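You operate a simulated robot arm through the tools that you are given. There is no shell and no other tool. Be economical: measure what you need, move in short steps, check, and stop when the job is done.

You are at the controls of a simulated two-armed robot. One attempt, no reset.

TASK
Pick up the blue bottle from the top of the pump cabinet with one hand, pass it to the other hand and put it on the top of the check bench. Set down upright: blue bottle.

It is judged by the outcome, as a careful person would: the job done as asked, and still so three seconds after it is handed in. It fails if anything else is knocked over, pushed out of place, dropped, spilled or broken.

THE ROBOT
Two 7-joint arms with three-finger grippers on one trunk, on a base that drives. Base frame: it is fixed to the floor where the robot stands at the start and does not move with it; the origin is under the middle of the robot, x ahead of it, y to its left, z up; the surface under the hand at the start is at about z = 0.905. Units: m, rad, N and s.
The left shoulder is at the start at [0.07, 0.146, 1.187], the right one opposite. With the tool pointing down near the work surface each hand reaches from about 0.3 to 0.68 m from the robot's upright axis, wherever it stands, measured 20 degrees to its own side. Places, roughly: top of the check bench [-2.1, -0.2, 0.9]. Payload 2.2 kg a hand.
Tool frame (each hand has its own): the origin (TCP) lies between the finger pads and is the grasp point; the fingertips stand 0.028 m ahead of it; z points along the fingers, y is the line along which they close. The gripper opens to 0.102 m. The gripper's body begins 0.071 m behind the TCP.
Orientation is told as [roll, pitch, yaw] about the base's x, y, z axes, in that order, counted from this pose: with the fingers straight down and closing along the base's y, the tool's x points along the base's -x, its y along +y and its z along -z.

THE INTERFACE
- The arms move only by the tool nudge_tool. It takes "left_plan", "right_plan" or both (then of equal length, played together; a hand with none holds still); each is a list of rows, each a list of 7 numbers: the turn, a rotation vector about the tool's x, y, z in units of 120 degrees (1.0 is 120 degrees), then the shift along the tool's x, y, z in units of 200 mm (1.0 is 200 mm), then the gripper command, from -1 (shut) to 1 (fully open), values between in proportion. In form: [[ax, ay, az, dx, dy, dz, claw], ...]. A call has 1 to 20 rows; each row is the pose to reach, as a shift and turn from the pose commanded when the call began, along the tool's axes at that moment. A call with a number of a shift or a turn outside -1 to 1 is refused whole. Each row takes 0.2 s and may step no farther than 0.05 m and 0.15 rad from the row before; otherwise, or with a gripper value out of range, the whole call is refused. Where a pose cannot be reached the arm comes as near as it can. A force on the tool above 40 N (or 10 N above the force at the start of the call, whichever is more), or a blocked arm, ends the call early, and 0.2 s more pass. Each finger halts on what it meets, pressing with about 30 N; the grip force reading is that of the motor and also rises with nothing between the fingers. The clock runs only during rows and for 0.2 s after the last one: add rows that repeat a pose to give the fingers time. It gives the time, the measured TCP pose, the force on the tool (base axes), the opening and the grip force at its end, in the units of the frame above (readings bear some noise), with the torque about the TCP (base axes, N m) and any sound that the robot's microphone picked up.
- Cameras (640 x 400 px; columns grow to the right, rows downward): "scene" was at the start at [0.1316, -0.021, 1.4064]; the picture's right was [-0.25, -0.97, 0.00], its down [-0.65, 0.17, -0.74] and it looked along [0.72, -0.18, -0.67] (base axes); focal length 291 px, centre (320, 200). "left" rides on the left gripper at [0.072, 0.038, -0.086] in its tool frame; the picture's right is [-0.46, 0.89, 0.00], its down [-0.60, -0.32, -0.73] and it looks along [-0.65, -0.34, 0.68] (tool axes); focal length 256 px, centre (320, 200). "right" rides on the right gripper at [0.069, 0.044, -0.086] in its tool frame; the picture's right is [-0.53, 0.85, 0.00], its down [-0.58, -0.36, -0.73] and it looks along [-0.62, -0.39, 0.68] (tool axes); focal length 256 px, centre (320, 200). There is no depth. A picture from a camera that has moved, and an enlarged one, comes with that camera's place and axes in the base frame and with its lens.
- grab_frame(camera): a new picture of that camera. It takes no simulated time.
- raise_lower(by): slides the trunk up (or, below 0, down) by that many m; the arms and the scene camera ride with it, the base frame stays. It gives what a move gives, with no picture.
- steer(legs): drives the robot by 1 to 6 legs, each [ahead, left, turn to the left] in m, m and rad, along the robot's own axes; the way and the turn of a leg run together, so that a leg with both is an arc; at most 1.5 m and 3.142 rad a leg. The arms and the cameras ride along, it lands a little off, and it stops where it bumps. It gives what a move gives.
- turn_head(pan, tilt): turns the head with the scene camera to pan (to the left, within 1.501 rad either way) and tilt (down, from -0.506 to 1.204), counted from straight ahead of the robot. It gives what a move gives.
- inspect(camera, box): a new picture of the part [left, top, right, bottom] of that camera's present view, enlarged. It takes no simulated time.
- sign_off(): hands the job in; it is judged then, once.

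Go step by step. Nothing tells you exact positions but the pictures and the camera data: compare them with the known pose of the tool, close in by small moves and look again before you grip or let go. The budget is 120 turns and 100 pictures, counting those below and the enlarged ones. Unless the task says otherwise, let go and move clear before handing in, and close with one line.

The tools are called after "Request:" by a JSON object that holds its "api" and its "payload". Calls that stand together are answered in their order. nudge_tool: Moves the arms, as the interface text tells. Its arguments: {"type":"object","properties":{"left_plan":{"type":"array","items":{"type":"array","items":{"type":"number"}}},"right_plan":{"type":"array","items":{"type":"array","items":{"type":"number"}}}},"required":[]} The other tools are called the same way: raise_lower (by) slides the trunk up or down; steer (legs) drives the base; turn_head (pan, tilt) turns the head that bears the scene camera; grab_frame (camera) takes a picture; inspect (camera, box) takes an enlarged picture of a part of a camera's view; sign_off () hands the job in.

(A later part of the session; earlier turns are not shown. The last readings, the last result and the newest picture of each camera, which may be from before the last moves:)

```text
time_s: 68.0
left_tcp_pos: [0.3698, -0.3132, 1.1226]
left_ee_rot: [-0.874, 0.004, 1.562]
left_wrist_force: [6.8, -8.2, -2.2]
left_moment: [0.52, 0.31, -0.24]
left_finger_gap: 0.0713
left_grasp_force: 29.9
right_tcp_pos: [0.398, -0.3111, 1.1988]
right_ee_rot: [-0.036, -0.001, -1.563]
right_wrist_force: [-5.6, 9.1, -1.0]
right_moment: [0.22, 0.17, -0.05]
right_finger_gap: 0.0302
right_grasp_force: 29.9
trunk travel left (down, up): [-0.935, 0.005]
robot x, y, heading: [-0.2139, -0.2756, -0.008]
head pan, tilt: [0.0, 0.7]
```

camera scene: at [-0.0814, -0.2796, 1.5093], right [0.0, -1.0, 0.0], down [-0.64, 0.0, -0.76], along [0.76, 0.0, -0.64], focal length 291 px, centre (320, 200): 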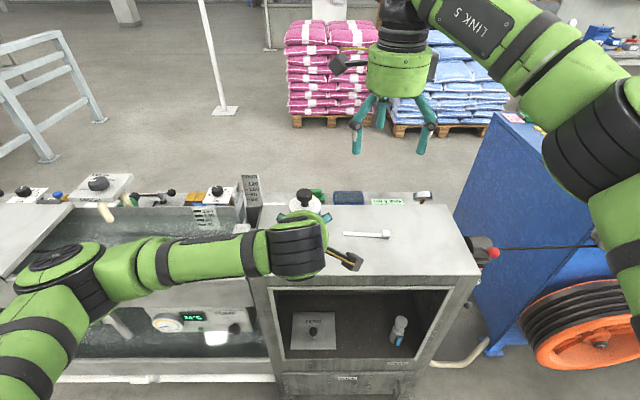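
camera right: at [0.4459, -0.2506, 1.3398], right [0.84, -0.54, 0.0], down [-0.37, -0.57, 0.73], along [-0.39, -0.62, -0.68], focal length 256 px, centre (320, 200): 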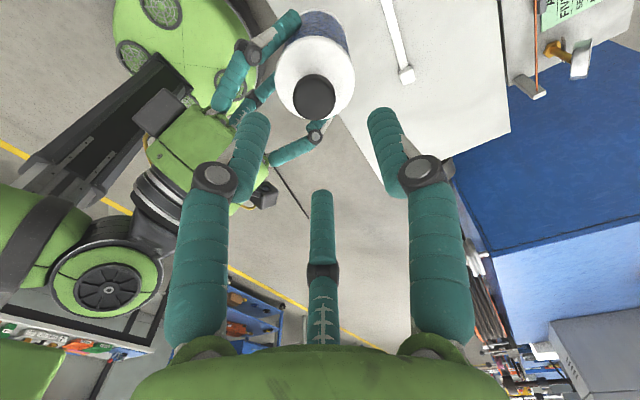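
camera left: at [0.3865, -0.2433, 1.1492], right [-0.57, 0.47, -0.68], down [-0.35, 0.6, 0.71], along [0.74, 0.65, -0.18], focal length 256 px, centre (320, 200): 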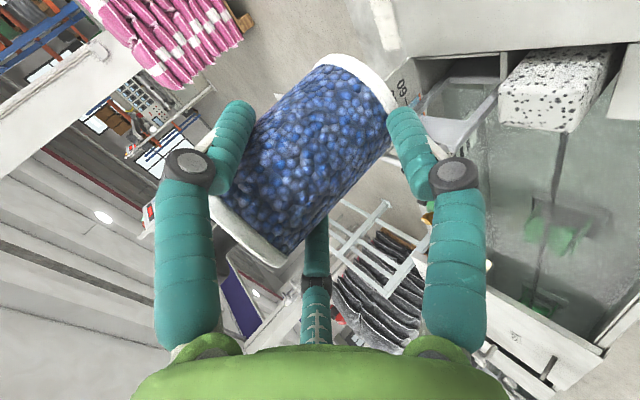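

Request:
{"api": "nudge_tool", "payload": {"left_plan": [[0, 0, 0, 0.01, -0.003, 0.003, -1], [0, 0, 0, 0.016, -0.003, 0.003, -1], [0, 0, 0, 0.016, -0.003, 0.003, -1]]}}

Request:
{"api": "nudge_tool", "payload": {"left_plan": [[0, 0, 0, 0, 0, 0, 0.35], [0, 0, 0, 0, 0, 0, 0.5], [0, 0, 0, 0, 0, 0, 0.8], [0, 0, 0, 0, 0, 0, 0.9], [0, 0, 0, 0, 0, 0, 0.9]], "right_plan": [[0, 0, 0, 0, 0, 0, -1], [0, 0, 0, 0, 0, 0, -1], [0, 0, 0, 0, 0, 0, -1], [0, 0, 0, 0, 0, 0, -1], [0, 0, 0, 0, 0, 0, -1]]}}

Request:
{"api": "inspect", "payload": {"camera": "scene", "box": [260, 145, 420, 245]}}

Request:
{"api": "grab_frame", "payload": {"camera": "left"}}

```text
time_s: 68.8
left_tcp_pos: [0.372, -0.3138, 1.1219]
left_ee_rot: [-0.873, 0.002, 1.569]
left_wrist_force: [12.4, -12.2, -3.7]
left_moment: [0.46, 0.74, -0.44]
left_finger_gap: 0.0713
left_grasp_force: 30.1
right_tcp_pos: [0.3987, -0.3136, 1.1995]
right_ee_rot: [-0.036, 0.0, -1.567]
right_wrist_force: [-13.2, 12.7, 1.3]
right_moment: [0.47, 0.39, 0.11]
right_finger_gap: 0.0285
right_grasp_force: 30.2
trunk travel left (down, up): [-0.935, 0.005]
robot x, y, heading: [-0.2173, -0.2788, -0.0]
head pan, tilt: [0.0, 0.7]
```

```text
time_s: 70.0
left_tcp_pos: [0.3717, -0.3123, 1.121]
left_ee_rot: [-0.873, -0.001, 1.572]
left_wrist_force: [-0.9, 0.2, 0.3]
left_moment: [0.02, 0.01, 0.05]
left_finger_gap: 0.097
left_grasp_force: 0.0
right_tcp_pos: [0.3992, -0.3153, 1.1977]
right_ee_rot: [-0.037, -0.007, -1.569]
right_wrist_force: [0.0, 0.1, 0.0]
right_moment: [-0.01, 0.01, 0.0]
right_finger_gap: 0.0285
right_grasp_force: 29.7
trunk travel left (down, up): [-0.935, 0.005]
robot x, y, heading: [-0.2205, -0.2791, -0.001]
head pan, tilt: [0.0, 0.7]
```

```text
4.00 times, centred on (340, 195) of scene
camera zoom: at [-0.0811, -0.2785, 1.6193], right [0.0, -1.0, 0.0], down [-0.64, 0.0, -0.76], along [0.76, 0.0, -0.64], focal length 1165 px, centre (240, 220)
```

zoom: 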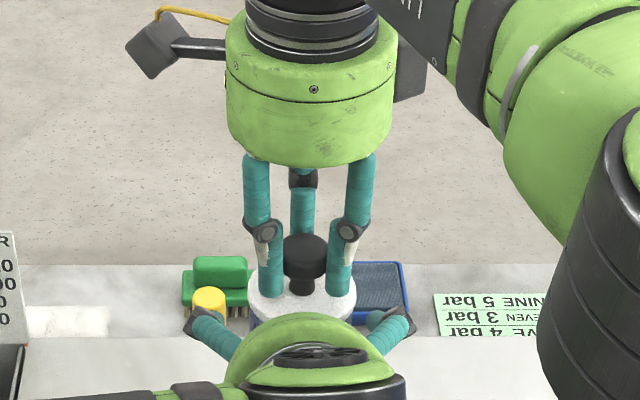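

```text
38 pictures are left
camera left: at [0.2811, -0.3839, 1.1476], right [-0.57, 0.47, -0.68], down [-0.36, 0.6, 0.71], along [0.74, 0.65, -0.18], focal length 256 px, centre (320, 200)
```

left: 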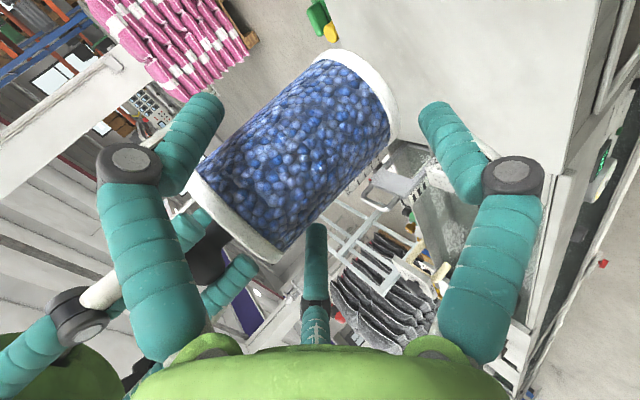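

The left has let go but I don't see the bottle's weight on the right sensor. I'll let a little time pass and check.

Request:
{"api": "nudge_tool", "payload": {"right_plan": [[0, 0, 0, 0, 0, 0, -1], [0, 0, 0, 0, 0, 0, -1]]}}

Request:
{"api": "inspect", "payload": {"camera": "right", "box": [160, 20, 480, 220]}}

```text
time_s: 70.6
left_tcp_pos: [0.373, -0.312, 1.1219]
left_ee_rot: [-0.872, -0.001, 1.571]
left_wrist_force: [0.3, 0.6, -0.1]
left_moment: [0.01, -0.05, 0.01]
left_finger_gap: 0.0969
left_grasp_force: 0.0
right_tcp_pos: [0.3987, -0.3152, 1.1982]
right_ee_rot: [-0.033, -0.006, -1.568]
right_wrist_force: [0.6, -0.3, 0.4]
right_moment: [-0.02, -0.02, 0.0]
right_finger_gap: 0.0283
right_grasp_force: 30.7
trunk travel left (down, up): [-0.935, 0.005]
robot x, y, heading: [-0.2176, -0.277, -0.006]
head pan, tilt: [0.0, 0.7]
```

```text
2.00 times, centred on (320, 120) of right
camera zoom: at [0.4448, -0.2451, 1.2821], right [0.85, -0.53, -0.03], down [-0.34, -0.57, 0.75], along [-0.41, -0.62, -0.66], focal length 512 px, centre (320, 360)
```

zoom: 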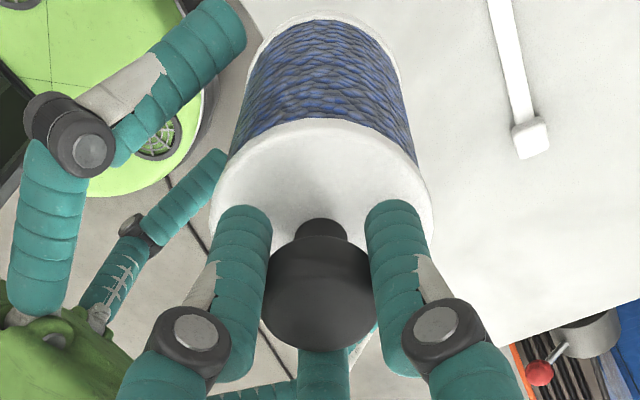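

The bottle hangs stably from the right hand. I'll back the left hand straight out along its axis.

Request:
{"api": "nudge_tool", "payload": {"left_plan": [[0, 0, 0, 0, 0, -0.06, 1], [0, 0, 0, 0, 0, -0.12, 1], [0, 0, 0, 0, 0, -0.2, 1], [0, 0, 0, 0, 0, -0.3, 1], [0, 0, 0, 0, 0, -0.4, 1], [0, 0, 0, 0, 0, -0.4, 1]]}}

Request:
{"api": "inspect", "payload": {"camera": "scene", "box": [240, 145, 400, 245]}}

```text
time_s: 72.0
left_tcp_pos: [0.3108, -0.3133, 1.1732]
left_ee_rot: [-0.871, 0.0, 1.57]
left_wrist_force: [0.1, -0.2, -0.6]
left_moment: [0.0, -0.06, -0.06]
left_finger_gap: 0.1018
left_grasp_force: 0.0
right_tcp_pos: [0.3992, -0.3154, 1.1977]
right_ee_rot: [-0.035, -0.008, -1.568]
right_wrist_force: [-0.4, -0.7, 0.2]
right_moment: [0.0, -0.01, -0.03]
right_finger_gap: 0.0283
right_grasp_force: 30.1
trunk travel left (down, up): [-0.935, 0.005]
robot x, y, heading: [-0.221, -0.2794, -0.006]
head pan, tilt: [0.0, 0.7]
```

```text
4.00 times, centred on (320, 195) of scene
camera zoom: at [-0.0808, -0.2784, 1.6193], right [0.0, -1.0, 0.0], down [-0.64, 0.0, -0.76], along [0.76, 0.0, -0.64], focal length 1165 px, centre (320, 220)
```

zoom: 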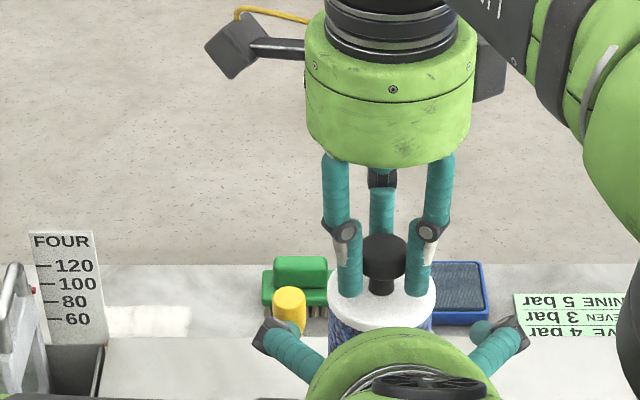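

Request:
{"api": "nudge_tool", "payload": {"left_plan": [[0, 0, 0, 0, 0.05, -0.06, 1], [0, 0, 0, 0, 0.1, -0.12, 1], [0, 0, 0, 0, 0.16, -0.19, 1], [0, 0, 0, -0.1, 0.16, -0.19, 1], [0, 0, 0, -0.3, 0.16, -0.19, 1], [0, 0, 0, -0.5, 0.16, -0.19, 1], [0, 0, 0, -0.7, 0.16, -0.19, 1], [0, 0, 0, -0.9, 0.16, -0.19, 1], [0, 0, 0, -0.9, 0.16, -0.19, 1]]}}

Request:
{"api": "grab_frame", "payload": {"camera": "scene"}}

```text
time_s: 74.0
left_tcp_pos: [0.2616, -0.1343, 1.1716]
left_ee_rot: [-0.873, -0.001, 1.57]
left_wrist_force: [1.3, -0.7, 0.1]
left_moment: [0.04, -0.01, 0.01]
left_finger_gap: 0.1021
left_grasp_force: 0.1
right_tcp_pos: [0.4002, -0.3176, 1.1982]
right_ee_rot: [-0.034, -0.007, -1.568]
right_wrist_force: [0.2, -0.1, -0.5]
right_moment: [0.0, -0.01, 0.04]
right_finger_gap: 0.0284
right_grasp_force: 30.1
trunk travel left (down, up): [-0.935, 0.005]
robot x, y, heading: [-0.2187, -0.2789, -0.006]
head pan, tilt: [0.0, 0.7]
```

```text
35 pictures are left
camera scene: at [-0.0809, -0.2792, 1.6193], right [0.0, -1.0, 0.0], down [-0.64, 0.0, -0.76], along [0.76, 0.0, -0.64], focal length 291 px, centre (320, 200)
```

scene: 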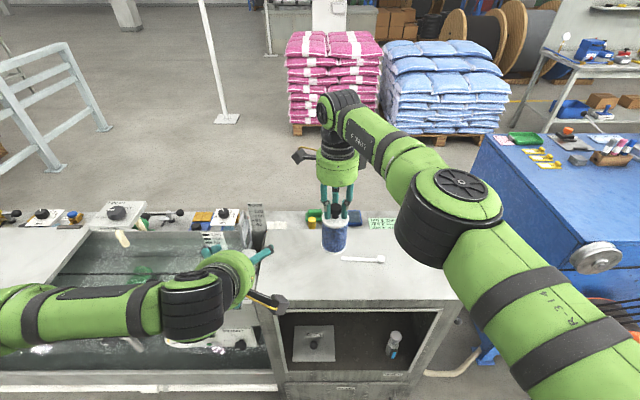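

The bottle is hanging clear from the right hand. I'll back away from the cabinet and look toward the check bench.

Request:
{"api": "steer", "payload": {"legs": [[-0.45, 0, 0]]}}

Request:
{"api": "turn_head", "payload": {"pan": 1.5, "tilt": 0.5}}

Request:
{"api": "grab_frame", "payload": {"camera": "scene"}}

Request:
{"api": "turn_head", "payload": {"pan": -1.5, "tilt": 0.5}}

Request:
{"api": "grab_frame", "payload": {"camera": "scene"}}

```text
time_s: 76.7
left_tcp_pos: [-0.1857, -0.1312, 1.1709]
left_ee_rot: [-0.872, 0.0, 1.568]
left_wrist_force: [0.9, 0.1, -0.6]
left_moment: [-0.04, 0.04, 0.04]
left_finger_gap: 0.1019
left_grasp_force: 0.0
right_tcp_pos: [-0.0491, -0.3139, 1.1964]
right_ee_rot: [-0.036, -0.007, -1.572]
right_wrist_force: [0.5, -0.3, -0.4]
right_moment: [-0.01, 0.01, -0.01]
right_finger_gap: 0.0282
right_grasp_force: 30.3
trunk travel left (down, up): [-0.935, 0.005]
robot x, y, heading: [-0.6637, -0.2757, -0.008]
head pan, tilt: [0.0, 0.7]
```

```text
time_s: 78.3
left_tcp_pos: [-0.1884, -0.1322, 1.1715]
left_ee_rot: [-0.872, -0.002, 1.566]
left_wrist_force: [0.0, -0.2, 0.2]
left_moment: [0.0, 0.0, 0.02]
left_finger_gap: 0.102
left_grasp_force: 0.1
right_tcp_pos: [-0.0517, -0.3135, 1.1982]
right_ee_rot: [-0.033, -0.006, -1.571]
right_wrist_force: [-0.2, 0.7, 0.5]
right_moment: [-0.01, -0.01, 0.02]
right_finger_gap: 0.0283
right_grasp_force: 30.6
trunk travel left (down, up): [-0.935, 0.005]
robot x, y, heading: [-0.6656, -0.2731, -0.006]
head pan, tilt: [1.499, 0.499]
```

```text
34 pictures are left
camera scene: at [-0.609, -0.185, 1.637], right [1.0, -0.08, 0.0], down [-0.04, -0.48, -0.88], along [0.07, 0.88, -0.48], focal length 291 px, centre (320, 200)
```

scene: 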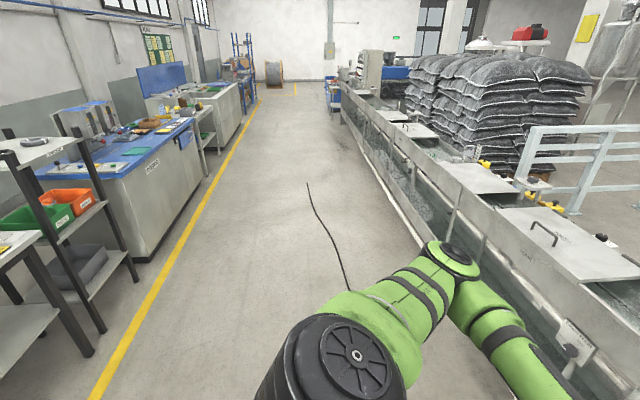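

```text
time_s: 80.9
left_tcp_pos: [-0.1876, -0.132, 1.1721]
left_ee_rot: [-0.872, 0.0, 1.568]
left_wrist_force: [-1.0, 0.2, 0.6]
left_moment: [-0.02, 0.01, 0.0]
left_finger_gap: 0.1022
left_grasp_force: 0.1
right_tcp_pos: [-0.0503, -0.3145, 1.1983]
right_ee_rot: [-0.036, -0.006, -1.574]
right_wrist_force: [0.3, 1.1, -0.2]
right_moment: [0.0, -0.01, 0.0]
right_finger_gap: 0.0283
right_grasp_force: 30.4
trunk travel left (down, up): [-0.935, 0.005]
robot x, y, heading: [-0.664, -0.2749, -0.005]
head pan, tilt: [-1.499, 0.499]
```

```text
33 pictures are left
camera scene: at [-0.61, -0.3665, 1.637], right [-1.0, -0.07, 0.0], down [-0.03, 0.48, -0.88], along [0.06, -0.88, -0.48], focal length 291 px, centre (320, 200)
```

scene: 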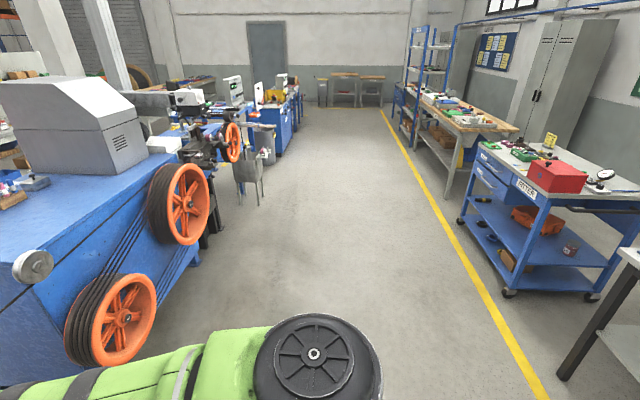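

The aisle is clear and the bench with the black frame lies behind me. I'll turn around in place in two half-turns and look.

Request:
{"api": "steer", "payload": {"legs": [[0, 0, 0.8], [0, 0, 0.8], [0, 0, 0.77], [0, 0, 0.77]]}}

Request:
{"api": "turn_head", "payload": {"pan": 0.0, "tilt": 0.6}}

Request:
{"api": "grab_frame", "payload": {"camera": "scene"}}

```text
time_s: 89.5
left_tcp_pos: [-1.149, -0.411, 1.1708]
left_ee_rot: [-0.871, 0.0, -1.589]
left_wrist_force: [0.2, 0.1, 0.0]
left_moment: [-0.02, 0.03, -0.02]
left_finger_gap: 0.102
left_grasp_force: 0.1
right_tcp_pos: [-1.2833, -0.2267, 1.1972]
right_ee_rot: [-0.035, -0.007, 1.555]
right_wrist_force: [-0.9, 0.3, -0.6]
right_moment: [0.02, 0.02, 0.01]
right_finger_gap: 0.0282
right_grasp_force: 29.8
trunk travel left (down, up): [-0.935, 0.005]
robot x, y, heading: [-0.6718, -0.2767, 3.125]
head pan, tilt: [-1.499, 0.499]
```

```text
time_s: 91.2
left_tcp_pos: [-1.1487, -0.4112, 1.1711]
left_ee_rot: [-0.872, -0.001, -1.589]
left_wrist_force: [-0.3, 0.7, 0.2]
left_moment: [-0.03, 0.02, 0.01]
left_finger_gap: 0.102
left_grasp_force: 0.0
right_tcp_pos: [-1.2829, -0.2277, 1.1968]
right_ee_rot: [-0.036, -0.008, 1.555]
right_wrist_force: [0.7, 0.0, 0.3]
right_moment: [0.01, 0.01, 0.03]
right_finger_gap: 0.0281
right_grasp_force: 30.2
trunk travel left (down, up): [-0.935, 0.005]
robot x, y, heading: [-0.6669, -0.2762, 3.114]
head pan, tilt: [0.0, 0.6]
```

```text
32 pictures are left
camera scene: at [-0.8053, -0.2724, 1.6279], right [0.02, 1.0, 0.0], down [0.57, -0.01, -0.82], along [-0.82, 0.02, -0.57], focal length 291 px, centre (320, 200)
```

scene: 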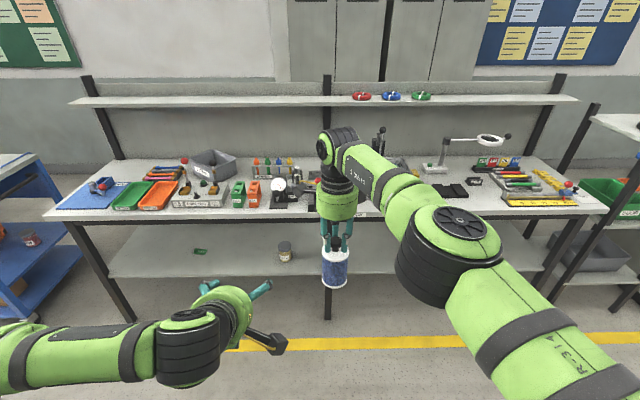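

The check bench has tools on its top and a shelf above the back. I'll look for a free spot.

Request:
{"api": "inspect", "payload": {"camera": "scene", "box": [40, 80, 360, 280]}}

Request:
{"api": "inspect", "payload": {"camera": "scene", "box": [300, 80, 620, 280]}}

```text
2.00 times, centred on (200, 180) of scene
camera zoom: at [-0.8053, -0.2724, 1.6279], right [0.02, 1.0, 0.0], down [0.57, -0.01, -0.82], along [-0.82, 0.02, -0.57], focal length 582 px, centre (560, 240)
```

zoom: 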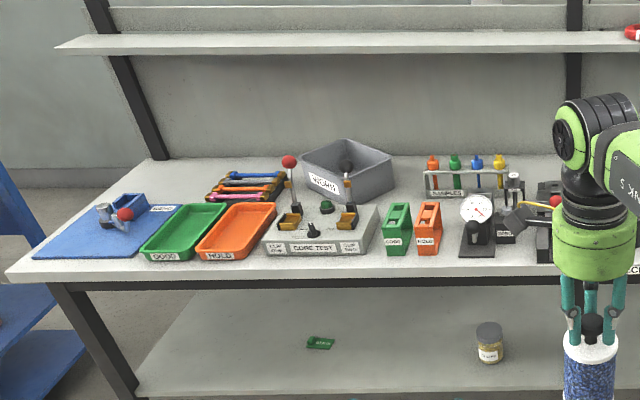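

```text
2.00 times, centred on (460, 180) of scene
camera zoom: at [-0.8053, -0.2724, 1.6279], right [0.02, 1.0, 0.0], down [0.57, -0.01, -0.82], along [-0.82, 0.02, -0.57], focal length 582 px, centre (40, 240)
```

zoom: 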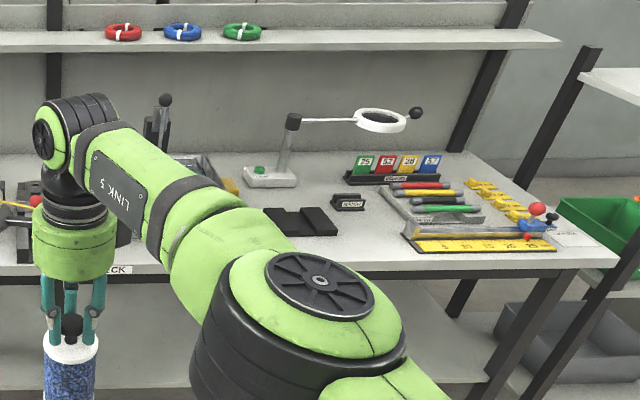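

I choose the free spot between the black pads and the ruler, about (-1.82, 0.485). I'll strafe right, then approach most of the way and check.

Request:
{"api": "steer", "payload": {"legs": [[0, -0.71, 0.02], [0.3, 0, 0]]}}

Request:
{"api": "grab_frame", "payload": {"camera": "scene"}}

```text
time_s: 96.6
left_tcp_pos: [-1.4277, 0.2863, 1.1716]
left_ee_rot: [-0.875, -0.001, -1.58]
left_wrist_force: [0.4, 0.7, -0.1]
left_moment: [0.02, -0.03, -0.01]
left_finger_gap: 0.1019
left_grasp_force: 0.1
right_tcp_pos: [-1.5644, 0.4681, 1.1993]
right_ee_rot: [-0.032, -0.006, 1.563]
right_wrist_force: [0.4, -0.8, -1.9]
right_moment: [0.0, 0.0, -0.01]
right_finger_gap: 0.0285
right_grasp_force: 30.0
trunk travel left (down, up): [-0.935, 0.005]
robot x, y, heading: [-0.9481, 0.4218, 3.131]
head pan, tilt: [0.0, 0.6]
```

```text
29 pictures are left
camera scene: at [-1.0847, 0.4276, 1.6283], right [0.01, 1.0, 0.0], down [0.56, -0.01, -0.83], along [-0.83, 0.01, -0.56], focal length 291 px, centre (320, 200)
```

scene: 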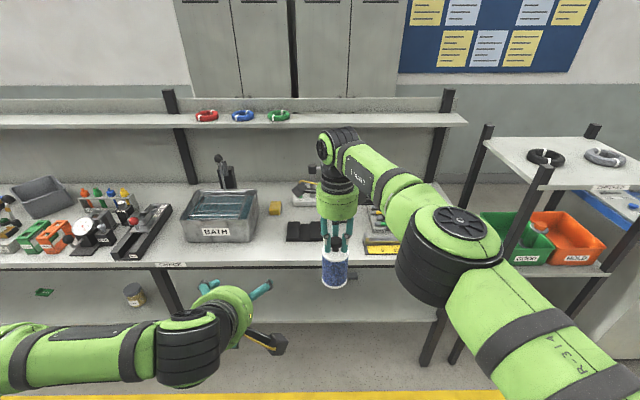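

Request:
{"api": "inspect", "payload": {"camera": "scene", "box": [200, 160, 440, 310]}}

Request:
{"api": "grab_frame", "payload": {"camera": "right"}}

```text
2.67 times, centred on (320, 235) of scene
camera zoom: at [-1.0847, 0.4276, 1.6283], right [0.01, 1.0, 0.0], down [0.56, -0.01, -0.83], along [-0.83, 0.01, -0.56], focal length 777 px, centre (320, 107)
```

zoom: 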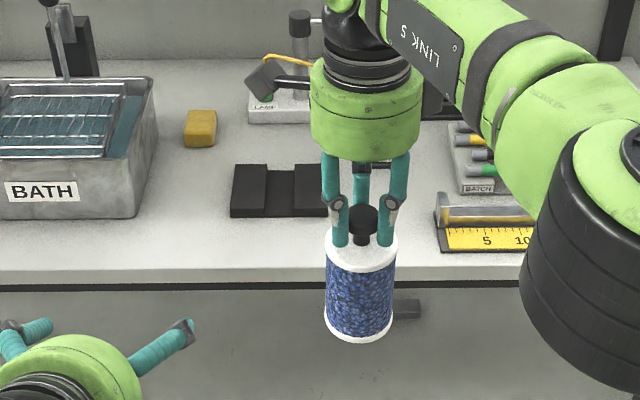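

```text
27 pictures are left
camera right: at [-1.6115, 0.3996, 1.2836], right [-0.84, 0.54, -0.02], down [0.34, 0.57, 0.75], along [0.42, 0.62, -0.67], focal length 256 px, centre (320, 200)
```

right: 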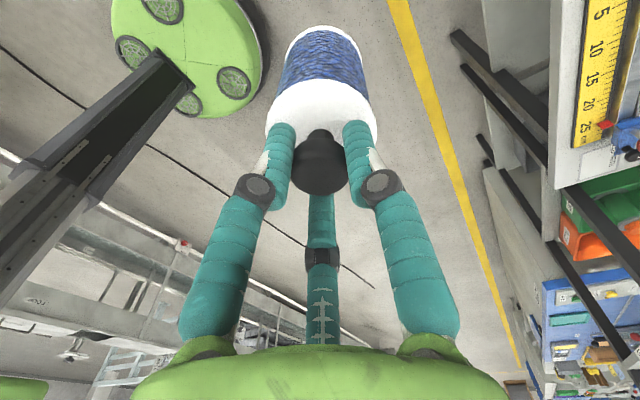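

Request:
{"api": "steer", "payload": {"legs": [[0.2, -0.05, 0.0]]}}

Request:
{"api": "turn_head", "payload": {"pan": 0.0, "tilt": 0.8}}

Request:
{"api": "inspect", "payload": {"camera": "scene", "box": [200, 130, 440, 280]}}

```text
time_s: 98.2
left_tcp_pos: [-1.6239, 0.336, 1.1731]
left_ee_rot: [-0.875, 0.002, -1.578]
left_wrist_force: [0.8, 0.4, 0.7]
left_moment: [-0.01, 0.02, -0.01]
left_finger_gap: 0.1021
left_grasp_force: 0.1
right_tcp_pos: [-1.7614, 0.5184, 1.2009]
right_ee_rot: [-0.032, -0.006, 1.567]
right_wrist_force: [0.8, -0.8, -2.2]
right_moment: [-0.01, 0.01, 0.03]
right_finger_gap: 0.0285
right_grasp_force: 30.1
trunk travel left (down, up): [-0.935, 0.005]
robot x, y, heading: [-1.1503, 0.4825, 3.13]
head pan, tilt: [0.0, 0.6]
```

```text
time_s: 99.0
left_tcp_pos: [-1.6275, 0.337, 1.1703]
left_ee_rot: [-0.874, -0.001, -1.579]
left_wrist_force: [-0.3, 0.0, -0.4]
left_moment: [0.03, -0.01, 0.02]
left_finger_gap: 0.1018
left_grasp_force: 0.0
right_tcp_pos: [-1.7645, 0.5194, 1.1969]
right_ee_rot: [-0.035, -0.005, 1.567]
right_wrist_force: [0.6, -0.1, -1.7]
right_moment: [-0.01, 0.0, 0.0]
right_finger_gap: 0.0283
right_grasp_force: 30.3
trunk travel left (down, up): [-0.935, 0.005]
robot x, y, heading: [-1.1489, 0.4781, 3.129]
head pan, tilt: [0.0, 0.799]
```

```text
2.67 times, centred on (320, 205) of scene
camera zoom: at [-1.2786, 0.4799, 1.6112], right [0.01, 1.0, 0.0], down [0.72, -0.01, -0.7], along [-0.7, 0.01, -0.72], focal length 777 px, centre (320, 187)
```

zoom: 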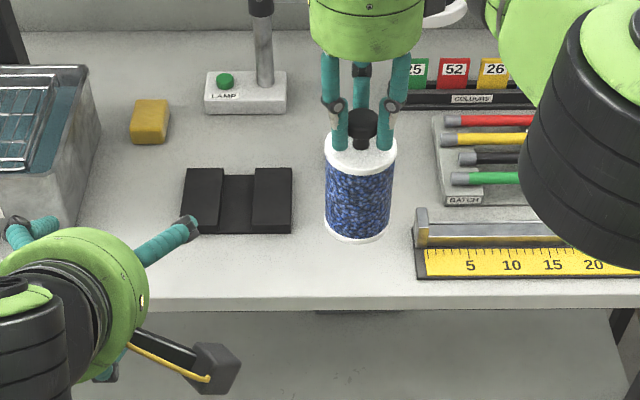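

The bench edge is at x ≈ -1.79 with the top at z ≈ 0.90, and the free gap is centred at y ≈ 0.525. I'll drive 9 cm forward and raise the left hand a bit for clearance.

Request:
{"api": "steer", "payload": {"legs": [[0.095, -0.005, 0.0]]}}

Request:
{"api": "nudge_tool", "payload": {"left_plan": [[0, 0, 0, 0, -0.08, -0.065, 1], [0, 0, 0, 0, -0.16, -0.13, 1], [0, 0, 0, 0, -0.24, -0.2, 1], [0, 0, 0, 0, -0.32, -0.27, 1], [0, 0, 0, 0, -0.32, -0.27, 1]]}}

Request:
{"api": "grab_frame", "payload": {"camera": "scene"}}

```text
time_s: 100.1
left_tcp_pos: [-1.7166, 0.3435, 1.1751]
left_ee_rot: [-0.878, 0.002, -1.581]
left_wrist_force: [1.0, 0.4, 0.1]
left_moment: [0.02, 0.03, -0.02]
left_finger_gap: 0.1021
left_grasp_force: 0.1
right_tcp_pos: [-1.8534, 0.5256, 1.2011]
right_ee_rot: [-0.03, -0.007, 1.567]
right_wrist_force: [1.2, 0.7, -1.5]
right_moment: [0.02, 0.08, 0.02]
right_finger_gap: 0.0283
right_grasp_force: 30.1
trunk travel left (down, up): [-0.935, 0.005]
robot x, y, heading: [-1.2409, 0.4838, 3.127]
head pan, tilt: [0.0, 0.799]
```

```text
time_s: 101.3
left_tcp_pos: [-1.7199, 0.3436, 1.2568]
left_ee_rot: [-0.874, 0.001, -1.579]
left_wrist_force: [-0.3, -0.2, 0.4]
left_moment: [-0.03, 0.0, -0.01]
left_finger_gap: 0.102
left_grasp_force: 0.0
right_tcp_pos: [-1.8573, 0.5248, 1.2001]
right_ee_rot: [-0.033, -0.005, 1.568]
right_wrist_force: [0.4, 0.3, -3.0]
right_moment: [0.0, -0.01, 0.0]
right_finger_gap: 0.0284
right_grasp_force: 30.1
trunk travel left (down, up): [-0.935, 0.005]
robot x, y, heading: [-1.2404, 0.4869, 3.134]
head pan, tilt: [0.0, 0.799]
```

```text
25 pictures are left
camera scene: at [-1.3717, 0.4857, 1.6112], right [0.01, 1.0, 0.0], down [0.72, -0.01, -0.7], along [-0.7, 0.01, -0.72], focal length 291 px, centre (320, 200)
```

scene: 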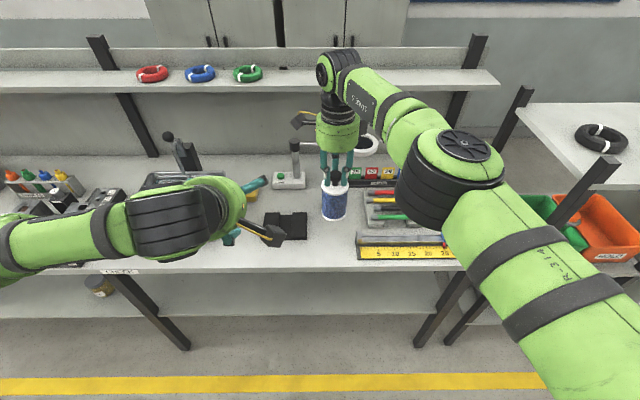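

Request:
{"api": "raise_lower", "payload": {"by": -0.12}}

Request:
{"api": "inspect", "payload": {"camera": "scene", "box": [220, 120, 460, 270]}}

Request:
{"api": "grab_frame", "payload": {"camera": "right"}}

```text
time_s: 102.8
left_tcp_pos: [-1.721, 0.3434, 1.1353]
left_ee_rot: [-0.87, 0.002, -1.579]
left_wrist_force: [0.0, -0.2, -0.3]
left_moment: [0.04, 0.02, 0.0]
left_finger_gap: 0.102
left_grasp_force: 0.1
right_tcp_pos: [-1.8594, 0.5267, 1.0784]
right_ee_rot: [-0.033, -0.007, 1.566]
right_wrist_force: [-0.2, -1.0, -2.4]
right_moment: [0.0, 0.0, 0.04]
right_finger_gap: 0.0284
right_grasp_force: 30.0
trunk travel left (down, up): [-0.815, 0.125]
robot x, y, heading: [-1.2434, 0.4829, 3.135]
head pan, tilt: [0.0, 0.799]
```

```text
2.67 times, centred on (340, 195) of scene
camera zoom: at [-1.3734, 0.4859, 1.4911], right [0.01, 1.0, 0.0], down [0.72, -0.01, -0.7], along [-0.7, 0.01, -0.72], focal length 777 px, centre (267, 213)
```

zoom: 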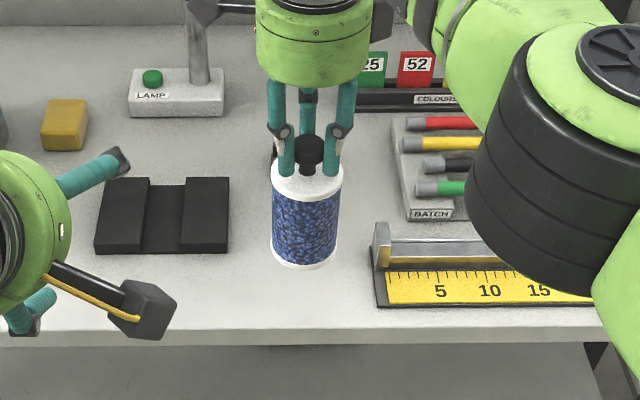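

```text
23 pictures are left
camera right: at [-1.9067, 0.4566, 1.1623], right [-0.84, 0.54, -0.03], down [0.34, 0.57, 0.75], along [0.42, 0.62, -0.66], focal length 256 px, centre (320, 200)
```

right: 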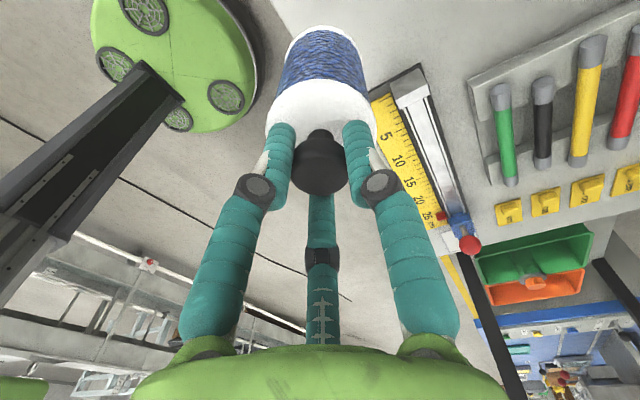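

The spot below is clear. I'll lower 4 cm more, then in small steps watching the force.

Request:
{"api": "raise_lower", "payload": {"by": -0.038}}

Request:
{"api": "inspect", "payload": {"camera": "scene", "box": [260, 130, 420, 230]}}

```text
time_s: 103.6
left_tcp_pos: [-1.7234, 0.3442, 1.097]
left_ee_rot: [-0.874, -0.001, -1.581]
left_wrist_force: [0.2, 0.0, 0.2]
left_moment: [0.02, -0.01, 0.0]
left_finger_gap: 0.102
left_grasp_force: 0.0
right_tcp_pos: [-1.8581, 0.5259, 1.0415]
right_ee_rot: [-0.035, -0.008, 1.566]
right_wrist_force: [1.2, -0.4, -2.6]
right_moment: [0.01, 0.01, 0.03]
right_finger_gap: 0.0284
right_grasp_force: 29.9
trunk travel left (down, up): [-0.777, 0.163]
robot x, y, heading: [-1.243, 0.4846, 3.132]
head pan, tilt: [0.0, 0.799]
```

```text
4.00 times, centred on (340, 180) of scene
camera zoom: at [-1.373, 0.486, 1.4531], right [0.01, 1.0, 0.0], down [0.72, -0.01, -0.7], along [-0.7, 0.01, -0.72], focal length 1165 px, centre (240, 280)
```

zoom: 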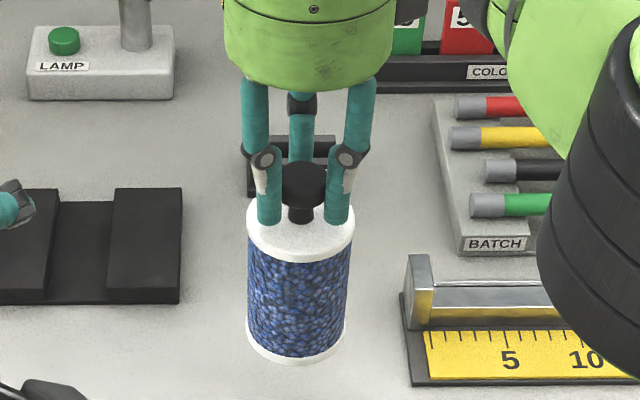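

Request:
{"api": "raise_lower", "payload": {"by": -0.006}}

Request:
{"api": "raise_lower", "payload": {"by": -0.004}}

```text
time_s: 104.2
left_tcp_pos: [-1.722, 0.3437, 1.0907]
left_ee_rot: [-0.87, 0.0, -1.579]
left_wrist_force: [-1.2, -0.1, -0.4]
left_moment: [0.03, 0.01, 0.01]
left_finger_gap: 0.1021
left_grasp_force: 0.0
right_tcp_pos: [-1.8595, 0.5245, 1.034]
right_ee_rot: [-0.035, -0.005, 1.567]
right_wrist_force: [0.1, 0.5, -1.9]
right_moment: [-0.05, 0.03, -0.02]
right_finger_gap: 0.0283
right_grasp_force: 29.9
trunk travel left (down, up): [-0.771, 0.169]
robot x, y, heading: [-1.2443, 0.4851, 3.129]
head pan, tilt: [0.0, 0.799]
```

```text
time_s: 104.7
left_tcp_pos: [-1.7218, 0.3442, 1.0867]
left_ee_rot: [-0.869, 0.0, -1.579]
left_wrist_force: [0.3, 0.4, 0.2]
left_moment: [0.04, 0.03, -0.01]
left_finger_gap: 0.102
left_grasp_force: 0.0
right_tcp_pos: [-1.8595, 0.5255, 1.0288]
right_ee_rot: [-0.035, -0.007, 1.566]
right_wrist_force: [-0.2, -0.2, -2.8]
right_moment: [-0.03, -0.01, 0.01]
right_finger_gap: 0.0284
right_grasp_force: 30.0
trunk travel left (down, up): [-0.767, 0.173]
robot x, y, heading: [-1.2431, 0.4864, 3.127]
head pan, tilt: [0.0, 0.799]
```

Not touching yet; the load is still about -2.5 N. I'll continue in small steps.

Request:
{"api": "raise_lower", "payload": {"by": -0.004}}

Request:
{"api": "raise_lower", "payload": {"by": -0.003}}

Request:
{"api": "inspect", "payload": {"camera": "scene", "box": [280, 140, 400, 215]}}

```text
time_s: 105.2
left_tcp_pos: [-1.7226, 0.3434, 1.0823]
left_ee_rot: [-0.871, -0.001, -1.577]
left_wrist_force: [0.7, -0.1, -0.8]
left_moment: [0.01, 0.0, -0.04]
left_finger_gap: 0.1019
left_grasp_force: 0.0
right_tcp_pos: [-1.8589, 0.5261, 1.0258]
right_ee_rot: [-0.035, -0.007, 1.567]
right_wrist_force: [-0.1, -0.2, -3.0]
right_moment: [0.0, 0.0, 0.03]
right_finger_gap: 0.0285
right_grasp_force: 29.3
trunk travel left (down, up): [-0.763, 0.177]
robot x, y, heading: [-1.2423, 0.4867, 3.133]
head pan, tilt: [0.0, 0.799]
```

```text
time_s: 105.8
left_tcp_pos: [-1.7218, 0.3443, 1.0805]
left_ee_rot: [-0.871, -0.001, -1.58]
left_wrist_force: [0.1, 0.7, 0.2]
left_moment: [-0.02, 0.03, 0.02]
left_finger_gap: 0.102
left_grasp_force: 0.0
right_tcp_pos: [-1.8587, 0.5256, 1.0224]
right_ee_rot: [-0.034, -0.007, 1.567]
right_wrist_force: [-0.7, 0.2, -2.6]
right_moment: [0.02, 0.01, -0.02]
right_finger_gap: 0.0282
right_grasp_force: 29.5
trunk travel left (down, up): [-0.76, 0.18]
robot x, y, heading: [-1.2456, 0.4846, 3.133]
head pan, tilt: [0.0, 0.799]
```

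```text
5.33 times, centred on (340, 178) of scene
camera zoom: at [-1.3738, 0.4858, 1.436], right [0.01, 1.0, 0.0], down [0.72, -0.01, -0.7], along [-0.7, 0.01, -0.72], focal length 1554 px, centre (213, 320)
```

zoom: 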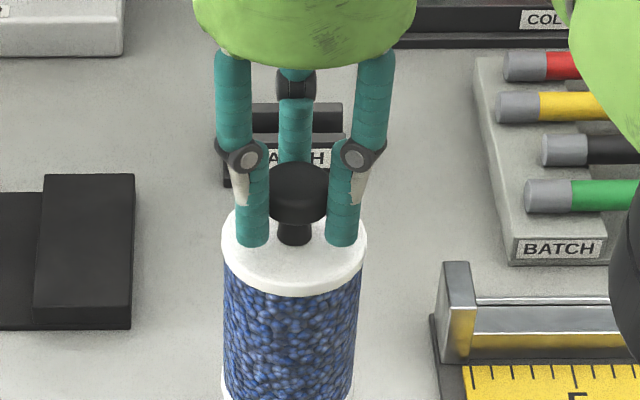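

Request:
{"api": "raise_lower", "payload": {"by": -0.004}}

Request:
{"api": "raise_lower", "payload": {"by": -0.004}}

Request:
{"api": "inspect", "payload": {"camera": "scene", "box": [280, 170, 400, 245]}}

```text
time_s: 106.3
left_tcp_pos: [-1.722, 0.3437, 1.0767]
left_ee_rot: [-0.87, 0.0, -1.581]
left_wrist_force: [0.4, -0.8, 0.1]
left_moment: [0.01, -0.06, 0.01]
left_finger_gap: 0.1019
left_grasp_force: 0.1
right_tcp_pos: [-1.8586, 0.5251, 1.0187]
right_ee_rot: [-0.035, -0.007, 1.568]
right_wrist_force: [-0.1, -0.4, -2.1]
right_moment: [-0.03, 0.03, -0.02]
right_finger_gap: 0.0283
right_grasp_force: 30.5
trunk travel left (down, up): [-0.756, 0.184]
robot x, y, heading: [-1.2432, 0.4838, 3.136]
head pan, tilt: [0.0, 0.799]
```

```text
time_s: 106.8
left_tcp_pos: [-1.722, 0.3442, 1.0726]
left_ee_rot: [-0.872, -0.001, -1.579]
left_wrist_force: [0.2, 0.4, 0.3]
left_moment: [-0.01, -0.02, 0.03]
left_finger_gap: 0.102
left_grasp_force: 0.0
right_tcp_pos: [-1.8593, 0.5258, 1.015]
right_ee_rot: [-0.035, -0.008, 1.567]
right_wrist_force: [0.3, 0.0, -2.8]
right_moment: [-0.01, 0.0, -0.01]
right_finger_gap: 0.0287
right_grasp_force: 30.2
trunk travel left (down, up): [-0.752, 0.188]
robot x, y, heading: [-1.2441, 0.4859, 3.129]
head pan, tilt: [0.0, 0.799]
```

```text
5.33 times, centred on (340, 208) of scene
camera zoom: at [-1.3738, 0.4858, 1.428], right [0.01, 1.0, 0.0], down [0.72, -0.01, -0.7], along [-0.7, 0.01, -0.72], focal length 1554 px, centre (213, 160)
```

zoom: 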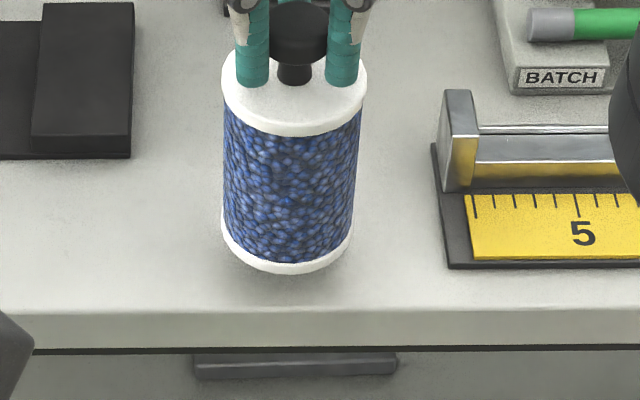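

Request:
{"api": "raise_lower", "payload": {"by": -0.004}}

Request:
{"api": "raise_lower", "payload": {"by": -0.004}}

Request:
{"api": "inspect", "payload": {"camera": "scene", "box": [280, 170, 400, 245]}}

```text
time_s: 107.3
left_tcp_pos: [-1.7239, 0.3439, 1.068]
left_ee_rot: [-0.871, 0.0, -1.579]
left_wrist_force: [0.1, 0.1, -0.1]
left_moment: [-0.02, 0.01, 0.02]
left_finger_gap: 0.1021
left_grasp_force: 0.1
right_tcp_pos: [-1.8592, 0.5251, 1.0119]
right_ee_rot: [-0.035, -0.008, 1.567]
right_wrist_force: [-0.1, 0.0, -1.8]
right_moment: [0.03, 0.01, -0.02]
right_finger_gap: 0.0284
right_grasp_force: 30.5
trunk travel left (down, up): [-0.748, 0.192]
robot x, y, heading: [-1.2433, 0.4819, 3.126]
head pan, tilt: [0.0, 0.799]
```

```text
time_s: 107.9
left_tcp_pos: [-1.7229, 0.3447, 1.0634]
left_ee_rot: [-0.872, 0.001, -1.58]
left_wrist_force: [-0.5, 0.1, 0.8]
left_moment: [0.01, -0.01, -0.02]
left_finger_gap: 0.1021
left_grasp_force: 0.0
right_tcp_pos: [-1.8594, 0.5256, 1.0065]
right_ee_rot: [-0.036, -0.006, 1.567]
right_wrist_force: [0.3, -0.2, -1.7]
right_moment: [-0.01, -0.01, -0.02]
right_finger_gap: 0.0284
right_grasp_force: 29.7
trunk travel left (down, up): [-0.744, 0.196]
robot x, y, heading: [-1.2428, 0.4847, 3.133]
head pan, tilt: [0.0, 0.799]
```

```text
5.33 times, centred on (340, 208) of scene
camera zoom: at [-1.3738, 0.4858, 1.42], right [0.01, 1.0, 0.0], down [0.72, -0.01, -0.7], along [-0.7, 0.01, -0.72], focal length 1554 px, centre (213, 160)
```

zoom: 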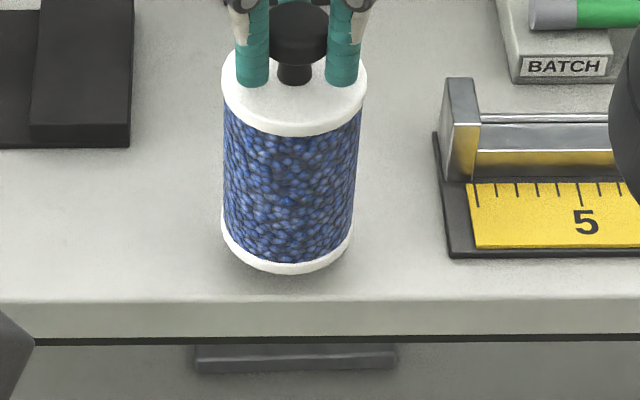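

The bench is a bit lower than 0.90, which would put the bottle nearer the edge than I like. I'll lift slightly, move 4.5 cm further in, and continue lowering.

Request:
{"api": "raise_lower", "payload": {"by": 0.02}}

Request:
{"api": "steer", "payload": {"legs": [[0.045, 0, 0]]}}

Request:
{"api": "raise_lower", "payload": {"by": -0.024}}

Request:
{"api": "inspect", "payload": {"camera": "scene", "box": [270, 150, 430, 250]}}

```text
time_s: 108.5
left_tcp_pos: [-1.7207, 0.3445, 1.0849]
left_ee_rot: [-0.871, 0.0, -1.578]
left_wrist_force: [0.6, -0.2, 0.6]
left_moment: [0.02, -0.02, 0.05]
left_finger_gap: 0.102
left_grasp_force: 0.0
right_tcp_pos: [-1.8589, 0.5256, 1.0279]
right_ee_rot: [-0.035, -0.007, 1.568]
right_wrist_force: [0.3, 0.1, -2.5]
right_moment: [-0.04, -0.01, -0.02]
right_finger_gap: 0.0282
right_grasp_force: 29.6
trunk travel left (down, up): [-0.764, 0.176]
robot x, y, heading: [-1.2436, 0.481, 3.13]
head pan, tilt: [0.0, 0.799]
```

```text
time_s: 109.4
left_tcp_pos: [-1.7605, 0.3433, 1.0869]
left_ee_rot: [-0.875, -0.001, -1.58]
left_wrist_force: [0.8, 0.5, 1.2]
left_moment: [-0.03, 0.04, -0.01]
left_finger_gap: 0.1021
left_grasp_force: 0.0
right_tcp_pos: [-1.8987, 0.5251, 1.0302]
right_ee_rot: [-0.029, -0.008, 1.57]
right_wrist_force: [0.7, -0.2, -2.1]
right_moment: [0.01, -0.01, 0.02]
right_finger_gap: 0.0285
right_grasp_force: 29.7
trunk travel left (down, up): [-0.764, 0.176]
robot x, y, heading: [-1.2862, 0.4839, 3.132]
head pan, tilt: [0.0, 0.799]
```

```text
time_s: 110.1
left_tcp_pos: [-1.768, 0.3446, 1.0596]
left_ee_rot: [-0.871, 0.001, -1.581]
left_wrist_force: [0.0, 0.7, -0.6]
left_moment: [-0.02, 0.0, -0.03]
left_finger_gap: 0.1025
left_grasp_force: 0.1
right_tcp_pos: [-1.9036, 0.5254, 1.0029]
right_ee_rot: [-0.036, -0.008, 1.568]
right_wrist_force: [-0.1, 1.5, -1.9]
right_moment: [0.01, -0.01, 0.03]
right_finger_gap: 0.0284
right_grasp_force: 30.7
trunk travel left (down, up): [-0.74, 0.2]
robot x, y, heading: [-1.2876, 0.4842, 3.13]
head pan, tilt: [0.0, 0.799]
```

```text
4.00 times, centred on (350, 200) of scene
camera zoom: at [-1.4193, 0.4863, 1.4159], right [0.01, 1.0, 0.0], down [0.72, -0.01, -0.7], along [-0.7, 0.01, -0.72], focal length 1165 px, centre (200, 200)
```

zoom: 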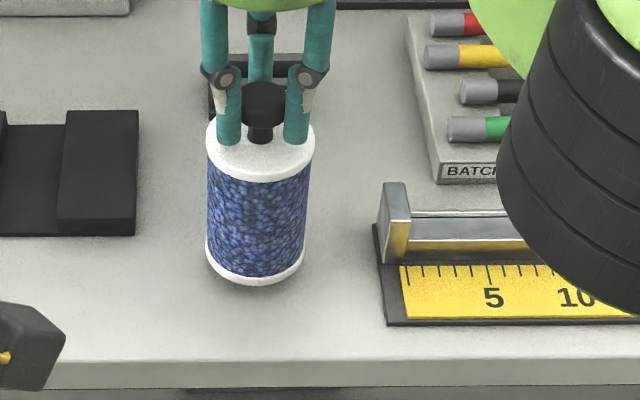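

Position is good. I'll keep lowering in 3 mm steps.

Request:
{"api": "raise_lower", "payload": {"by": -0.003}}

Request:
{"api": "raise_lower", "payload": {"by": -0.003}}

Request:
{"api": "raise_lower", "payload": {"by": -0.003}}

```text
time_s: 110.7
left_tcp_pos: [-1.7671, 0.3434, 1.057]
left_ee_rot: [-0.87, -0.002, -1.579]
left_wrist_force: [-0.3, 0.4, -0.3]
left_moment: [0.01, 0.0, 0.02]
left_finger_gap: 0.102
left_grasp_force: 0.1
right_tcp_pos: [-1.9038, 0.5251, 0.9995]
right_ee_rot: [-0.035, -0.007, 1.568]
right_wrist_force: [-1.3, -0.4, -3.1]
right_moment: [-0.02, 0.0, 0.01]
right_finger_gap: 0.0285
right_grasp_force: 29.9
trunk travel left (down, up): [-0.737, 0.203]
robot x, y, heading: [-1.2865, 0.4878, 3.13]
head pan, tilt: [0.0, 0.799]
```

```text
time_s: 111.2
left_tcp_pos: [-1.7665, 0.3447, 1.0538]
left_ee_rot: [-0.87, 0.001, -1.581]
left_wrist_force: [-1.2, -0.4, 0.1]
left_moment: [-0.03, -0.01, 0.0]
left_finger_gap: 0.1018
left_grasp_force: 0.0
right_tcp_pos: [-1.9049, 0.5246, 0.9964]
right_ee_rot: [-0.035, -0.005, 1.568]
right_wrist_force: [0.5, 0.5, -3.2]
right_moment: [0.0, 0.0, 0.0]
right_finger_gap: 0.0285
right_grasp_force: 30.2
trunk travel left (down, up): [-0.734, 0.206]
robot x, y, heading: [-1.2877, 0.4841, 3.13]
head pan, tilt: [0.0, 0.799]
```

```text
time_s: 111.7
left_tcp_pos: [-1.7667, 0.3441, 1.0527]
left_ee_rot: [-0.872, 0.0, -1.58]
left_wrist_force: [0.4, -0.6, 0.5]
left_moment: [0.01, 0.01, -0.03]
left_finger_gap: 0.102
left_grasp_force: 0.1
right_tcp_pos: [-1.9029, 0.5254, 0.994]
right_ee_rot: [-0.035, -0.008, 1.568]
right_wrist_force: [0.0, 0.6, -2.4]
right_moment: [-0.03, 0.01, -0.02]
right_finger_gap: 0.0285
right_grasp_force: 29.4
trunk travel left (down, up): [-0.731, 0.209]
robot x, y, heading: [-1.2929, 0.488, 3.13]
head pan, tilt: [0.0, 0.799]
```

Request:
{"api": "inspect", "payload": {"camera": "scene", "box": [300, 180, 380, 230]}}

Request:
{"api": "inspect", "payload": {"camera": "right", "box": [200, 0, 440, 150]}}

```text
8.00 times, centred on (340, 205) of scene
camera zoom: at [-1.4186, 0.4862, 1.407], right [0.01, 1.0, 0.0], down [0.72, -0.01, -0.7], along [-0.7, 0.01, -0.72], focal length 2330 px, centre (160, 160)
```

zoom: 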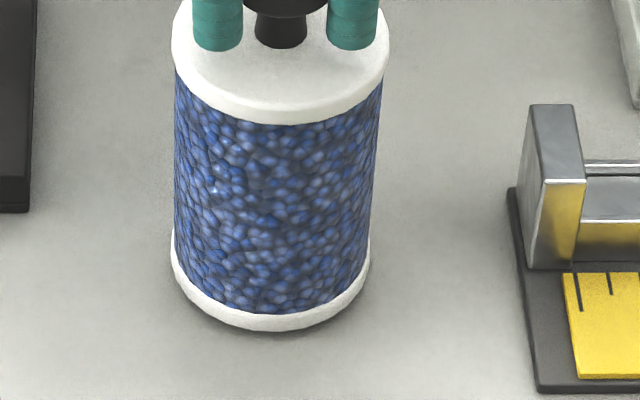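

```text
2.67 times, centred on (320, 75) of right
camera zoom: at [-1.9516, 0.4563, 1.0783], right [-0.84, 0.54, -0.03], down [0.34, 0.57, 0.75], along [0.42, 0.62, -0.66], focal length 683 px, centre (320, 533)
```

zoom: 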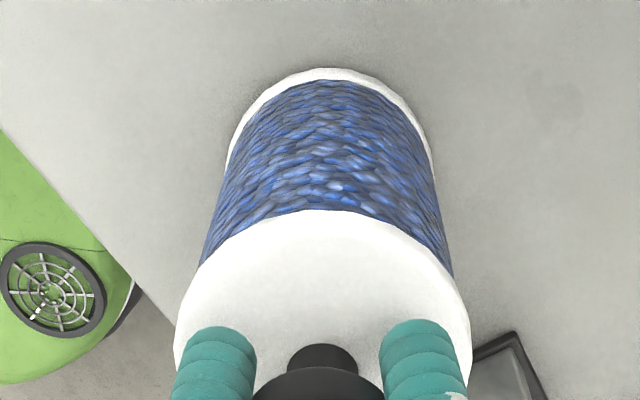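

The contact shadow is tight, so it's nearly down. I'll take 2 mm steps.

Request:
{"api": "raise_lower", "payload": {"by": -0.002}}

Request:
{"api": "raise_lower", "payload": {"by": -0.002}}

Request:
{"api": "raise_lower", "payload": {"by": -0.002}}

```text
time_s: 112.2
left_tcp_pos: [-1.7674, 0.3443, 1.0497]
left_ee_rot: [-0.871, 0.001, -1.58]
left_wrist_force: [0.2, 0.6, 0.1]
left_moment: [0.01, -0.01, 0.01]
left_finger_gap: 0.1018
left_grasp_force: 0.0
right_tcp_pos: [-1.9038, 0.526, 0.9928]
right_ee_rot: [-0.036, -0.006, 1.569]
right_wrist_force: [0.7, 0.3, -2.1]
right_moment: [0.0, 0.0, 0.02]
right_finger_gap: 0.0284
right_grasp_force: 29.9
trunk travel left (down, up): [-0.729, 0.211]
robot x, y, heading: [-1.2866, 0.4857, 3.129]
head pan, tilt: [0.0, 0.799]
```

```text
time_s: 112.7
left_tcp_pos: [-1.7674, 0.3433, 1.0474]
left_ee_rot: [-0.87, 0.0, -1.579]
left_wrist_force: [-0.6, 0.4, -0.4]
left_moment: [0.02, 0.05, 0.02]
left_finger_gap: 0.1022
left_grasp_force: 0.0
right_tcp_pos: [-1.9028, 0.5253, 0.9921]
right_ee_rot: [-0.034, -0.008, 1.569]
right_wrist_force: [1.1, -0.2, -1.6]
right_moment: [0.01, -0.03, 0.0]
right_finger_gap: 0.0285
right_grasp_force: 30.0
trunk travel left (down, up): [-0.727, 0.213]
robot x, y, heading: [-1.2872, 0.4849, 3.129]
head pan, tilt: [0.0, 0.799]
```

```text
time_s: 113.3
left_tcp_pos: [-1.7659, 0.3435, 1.0461]
left_ee_rot: [-0.873, 0.0, -1.581]
left_wrist_force: [0.5, 0.1, 0.4]
left_moment: [-0.01, -0.02, 0.0]
left_finger_gap: 0.1021
left_grasp_force: 0.0
right_tcp_pos: [-1.9025, 0.5252, 0.9911]
right_ee_rot: [-0.032, -0.005, 1.569]
right_wrist_force: [-1.6, -0.6, 8.4]
right_moment: [-0.06, 0.01, 0.03]
right_finger_gap: 0.0282
right_grasp_force: 29.8
trunk travel left (down, up): [-0.725, 0.215]
robot x, y, heading: [-1.2902, 0.4806, 3.134]
head pan, tilt: [0.0, 0.799]
```

Contact is made (+8 N). I'll open the right hand gradually.

Request:
{"api": "nudge_tool", "payload": {"right_plan": [[0, 0, 0, 0, 0, 0, -0.42], [0, 0, 0, 0, 0, 0, -0.35], [0, 0, 0, 0, 0, 0, -0.2], [0, 0, 0, 0, 0, 0, 0.1], [0, 0, 0, 0, 0, 0, 0.3], [0, 0, 0, 0, 0, 0, 0.3]]}}

Request:
{"api": "inspect", "payload": {"camera": "scene", "box": [270, 140, 430, 240]}}

```text
time_s: 114.7
left_tcp_pos: [-1.7661, 0.3436, 1.0465]
left_ee_rot: [-0.873, 0.0, -1.579]
left_wrist_force: [-0.3, 0.3, -0.6]
left_moment: [-0.03, 0.01, 0.0]
left_finger_gap: 0.1024
left_grasp_force: 0.0
right_tcp_pos: [-1.9038, 0.5245, 0.9881]
right_ee_rot: [-0.034, -0.006, 1.569]
right_wrist_force: [1.1, 0.4, -0.3]
right_moment: [0.01, -0.02, -0.01]
right_finger_gap: 0.0664
right_grasp_force: 0.1
trunk travel left (down, up): [-0.725, 0.215]
robot x, y, heading: [-1.2881, 0.4849, 3.128]
head pan, tilt: [0.0, 0.799]
```

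```text
4.00 times, centred on (350, 190) of scene
camera zoom: at [-1.4179, 0.4862, 1.4011], right [0.01, 1.0, 0.0], down [0.72, -0.01, -0.7], along [-0.7, 0.01, -0.72], focal length 1165 px, centre (200, 240)
```

zoom: 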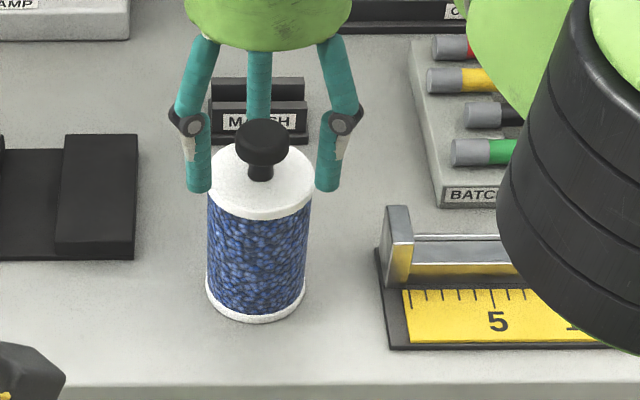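

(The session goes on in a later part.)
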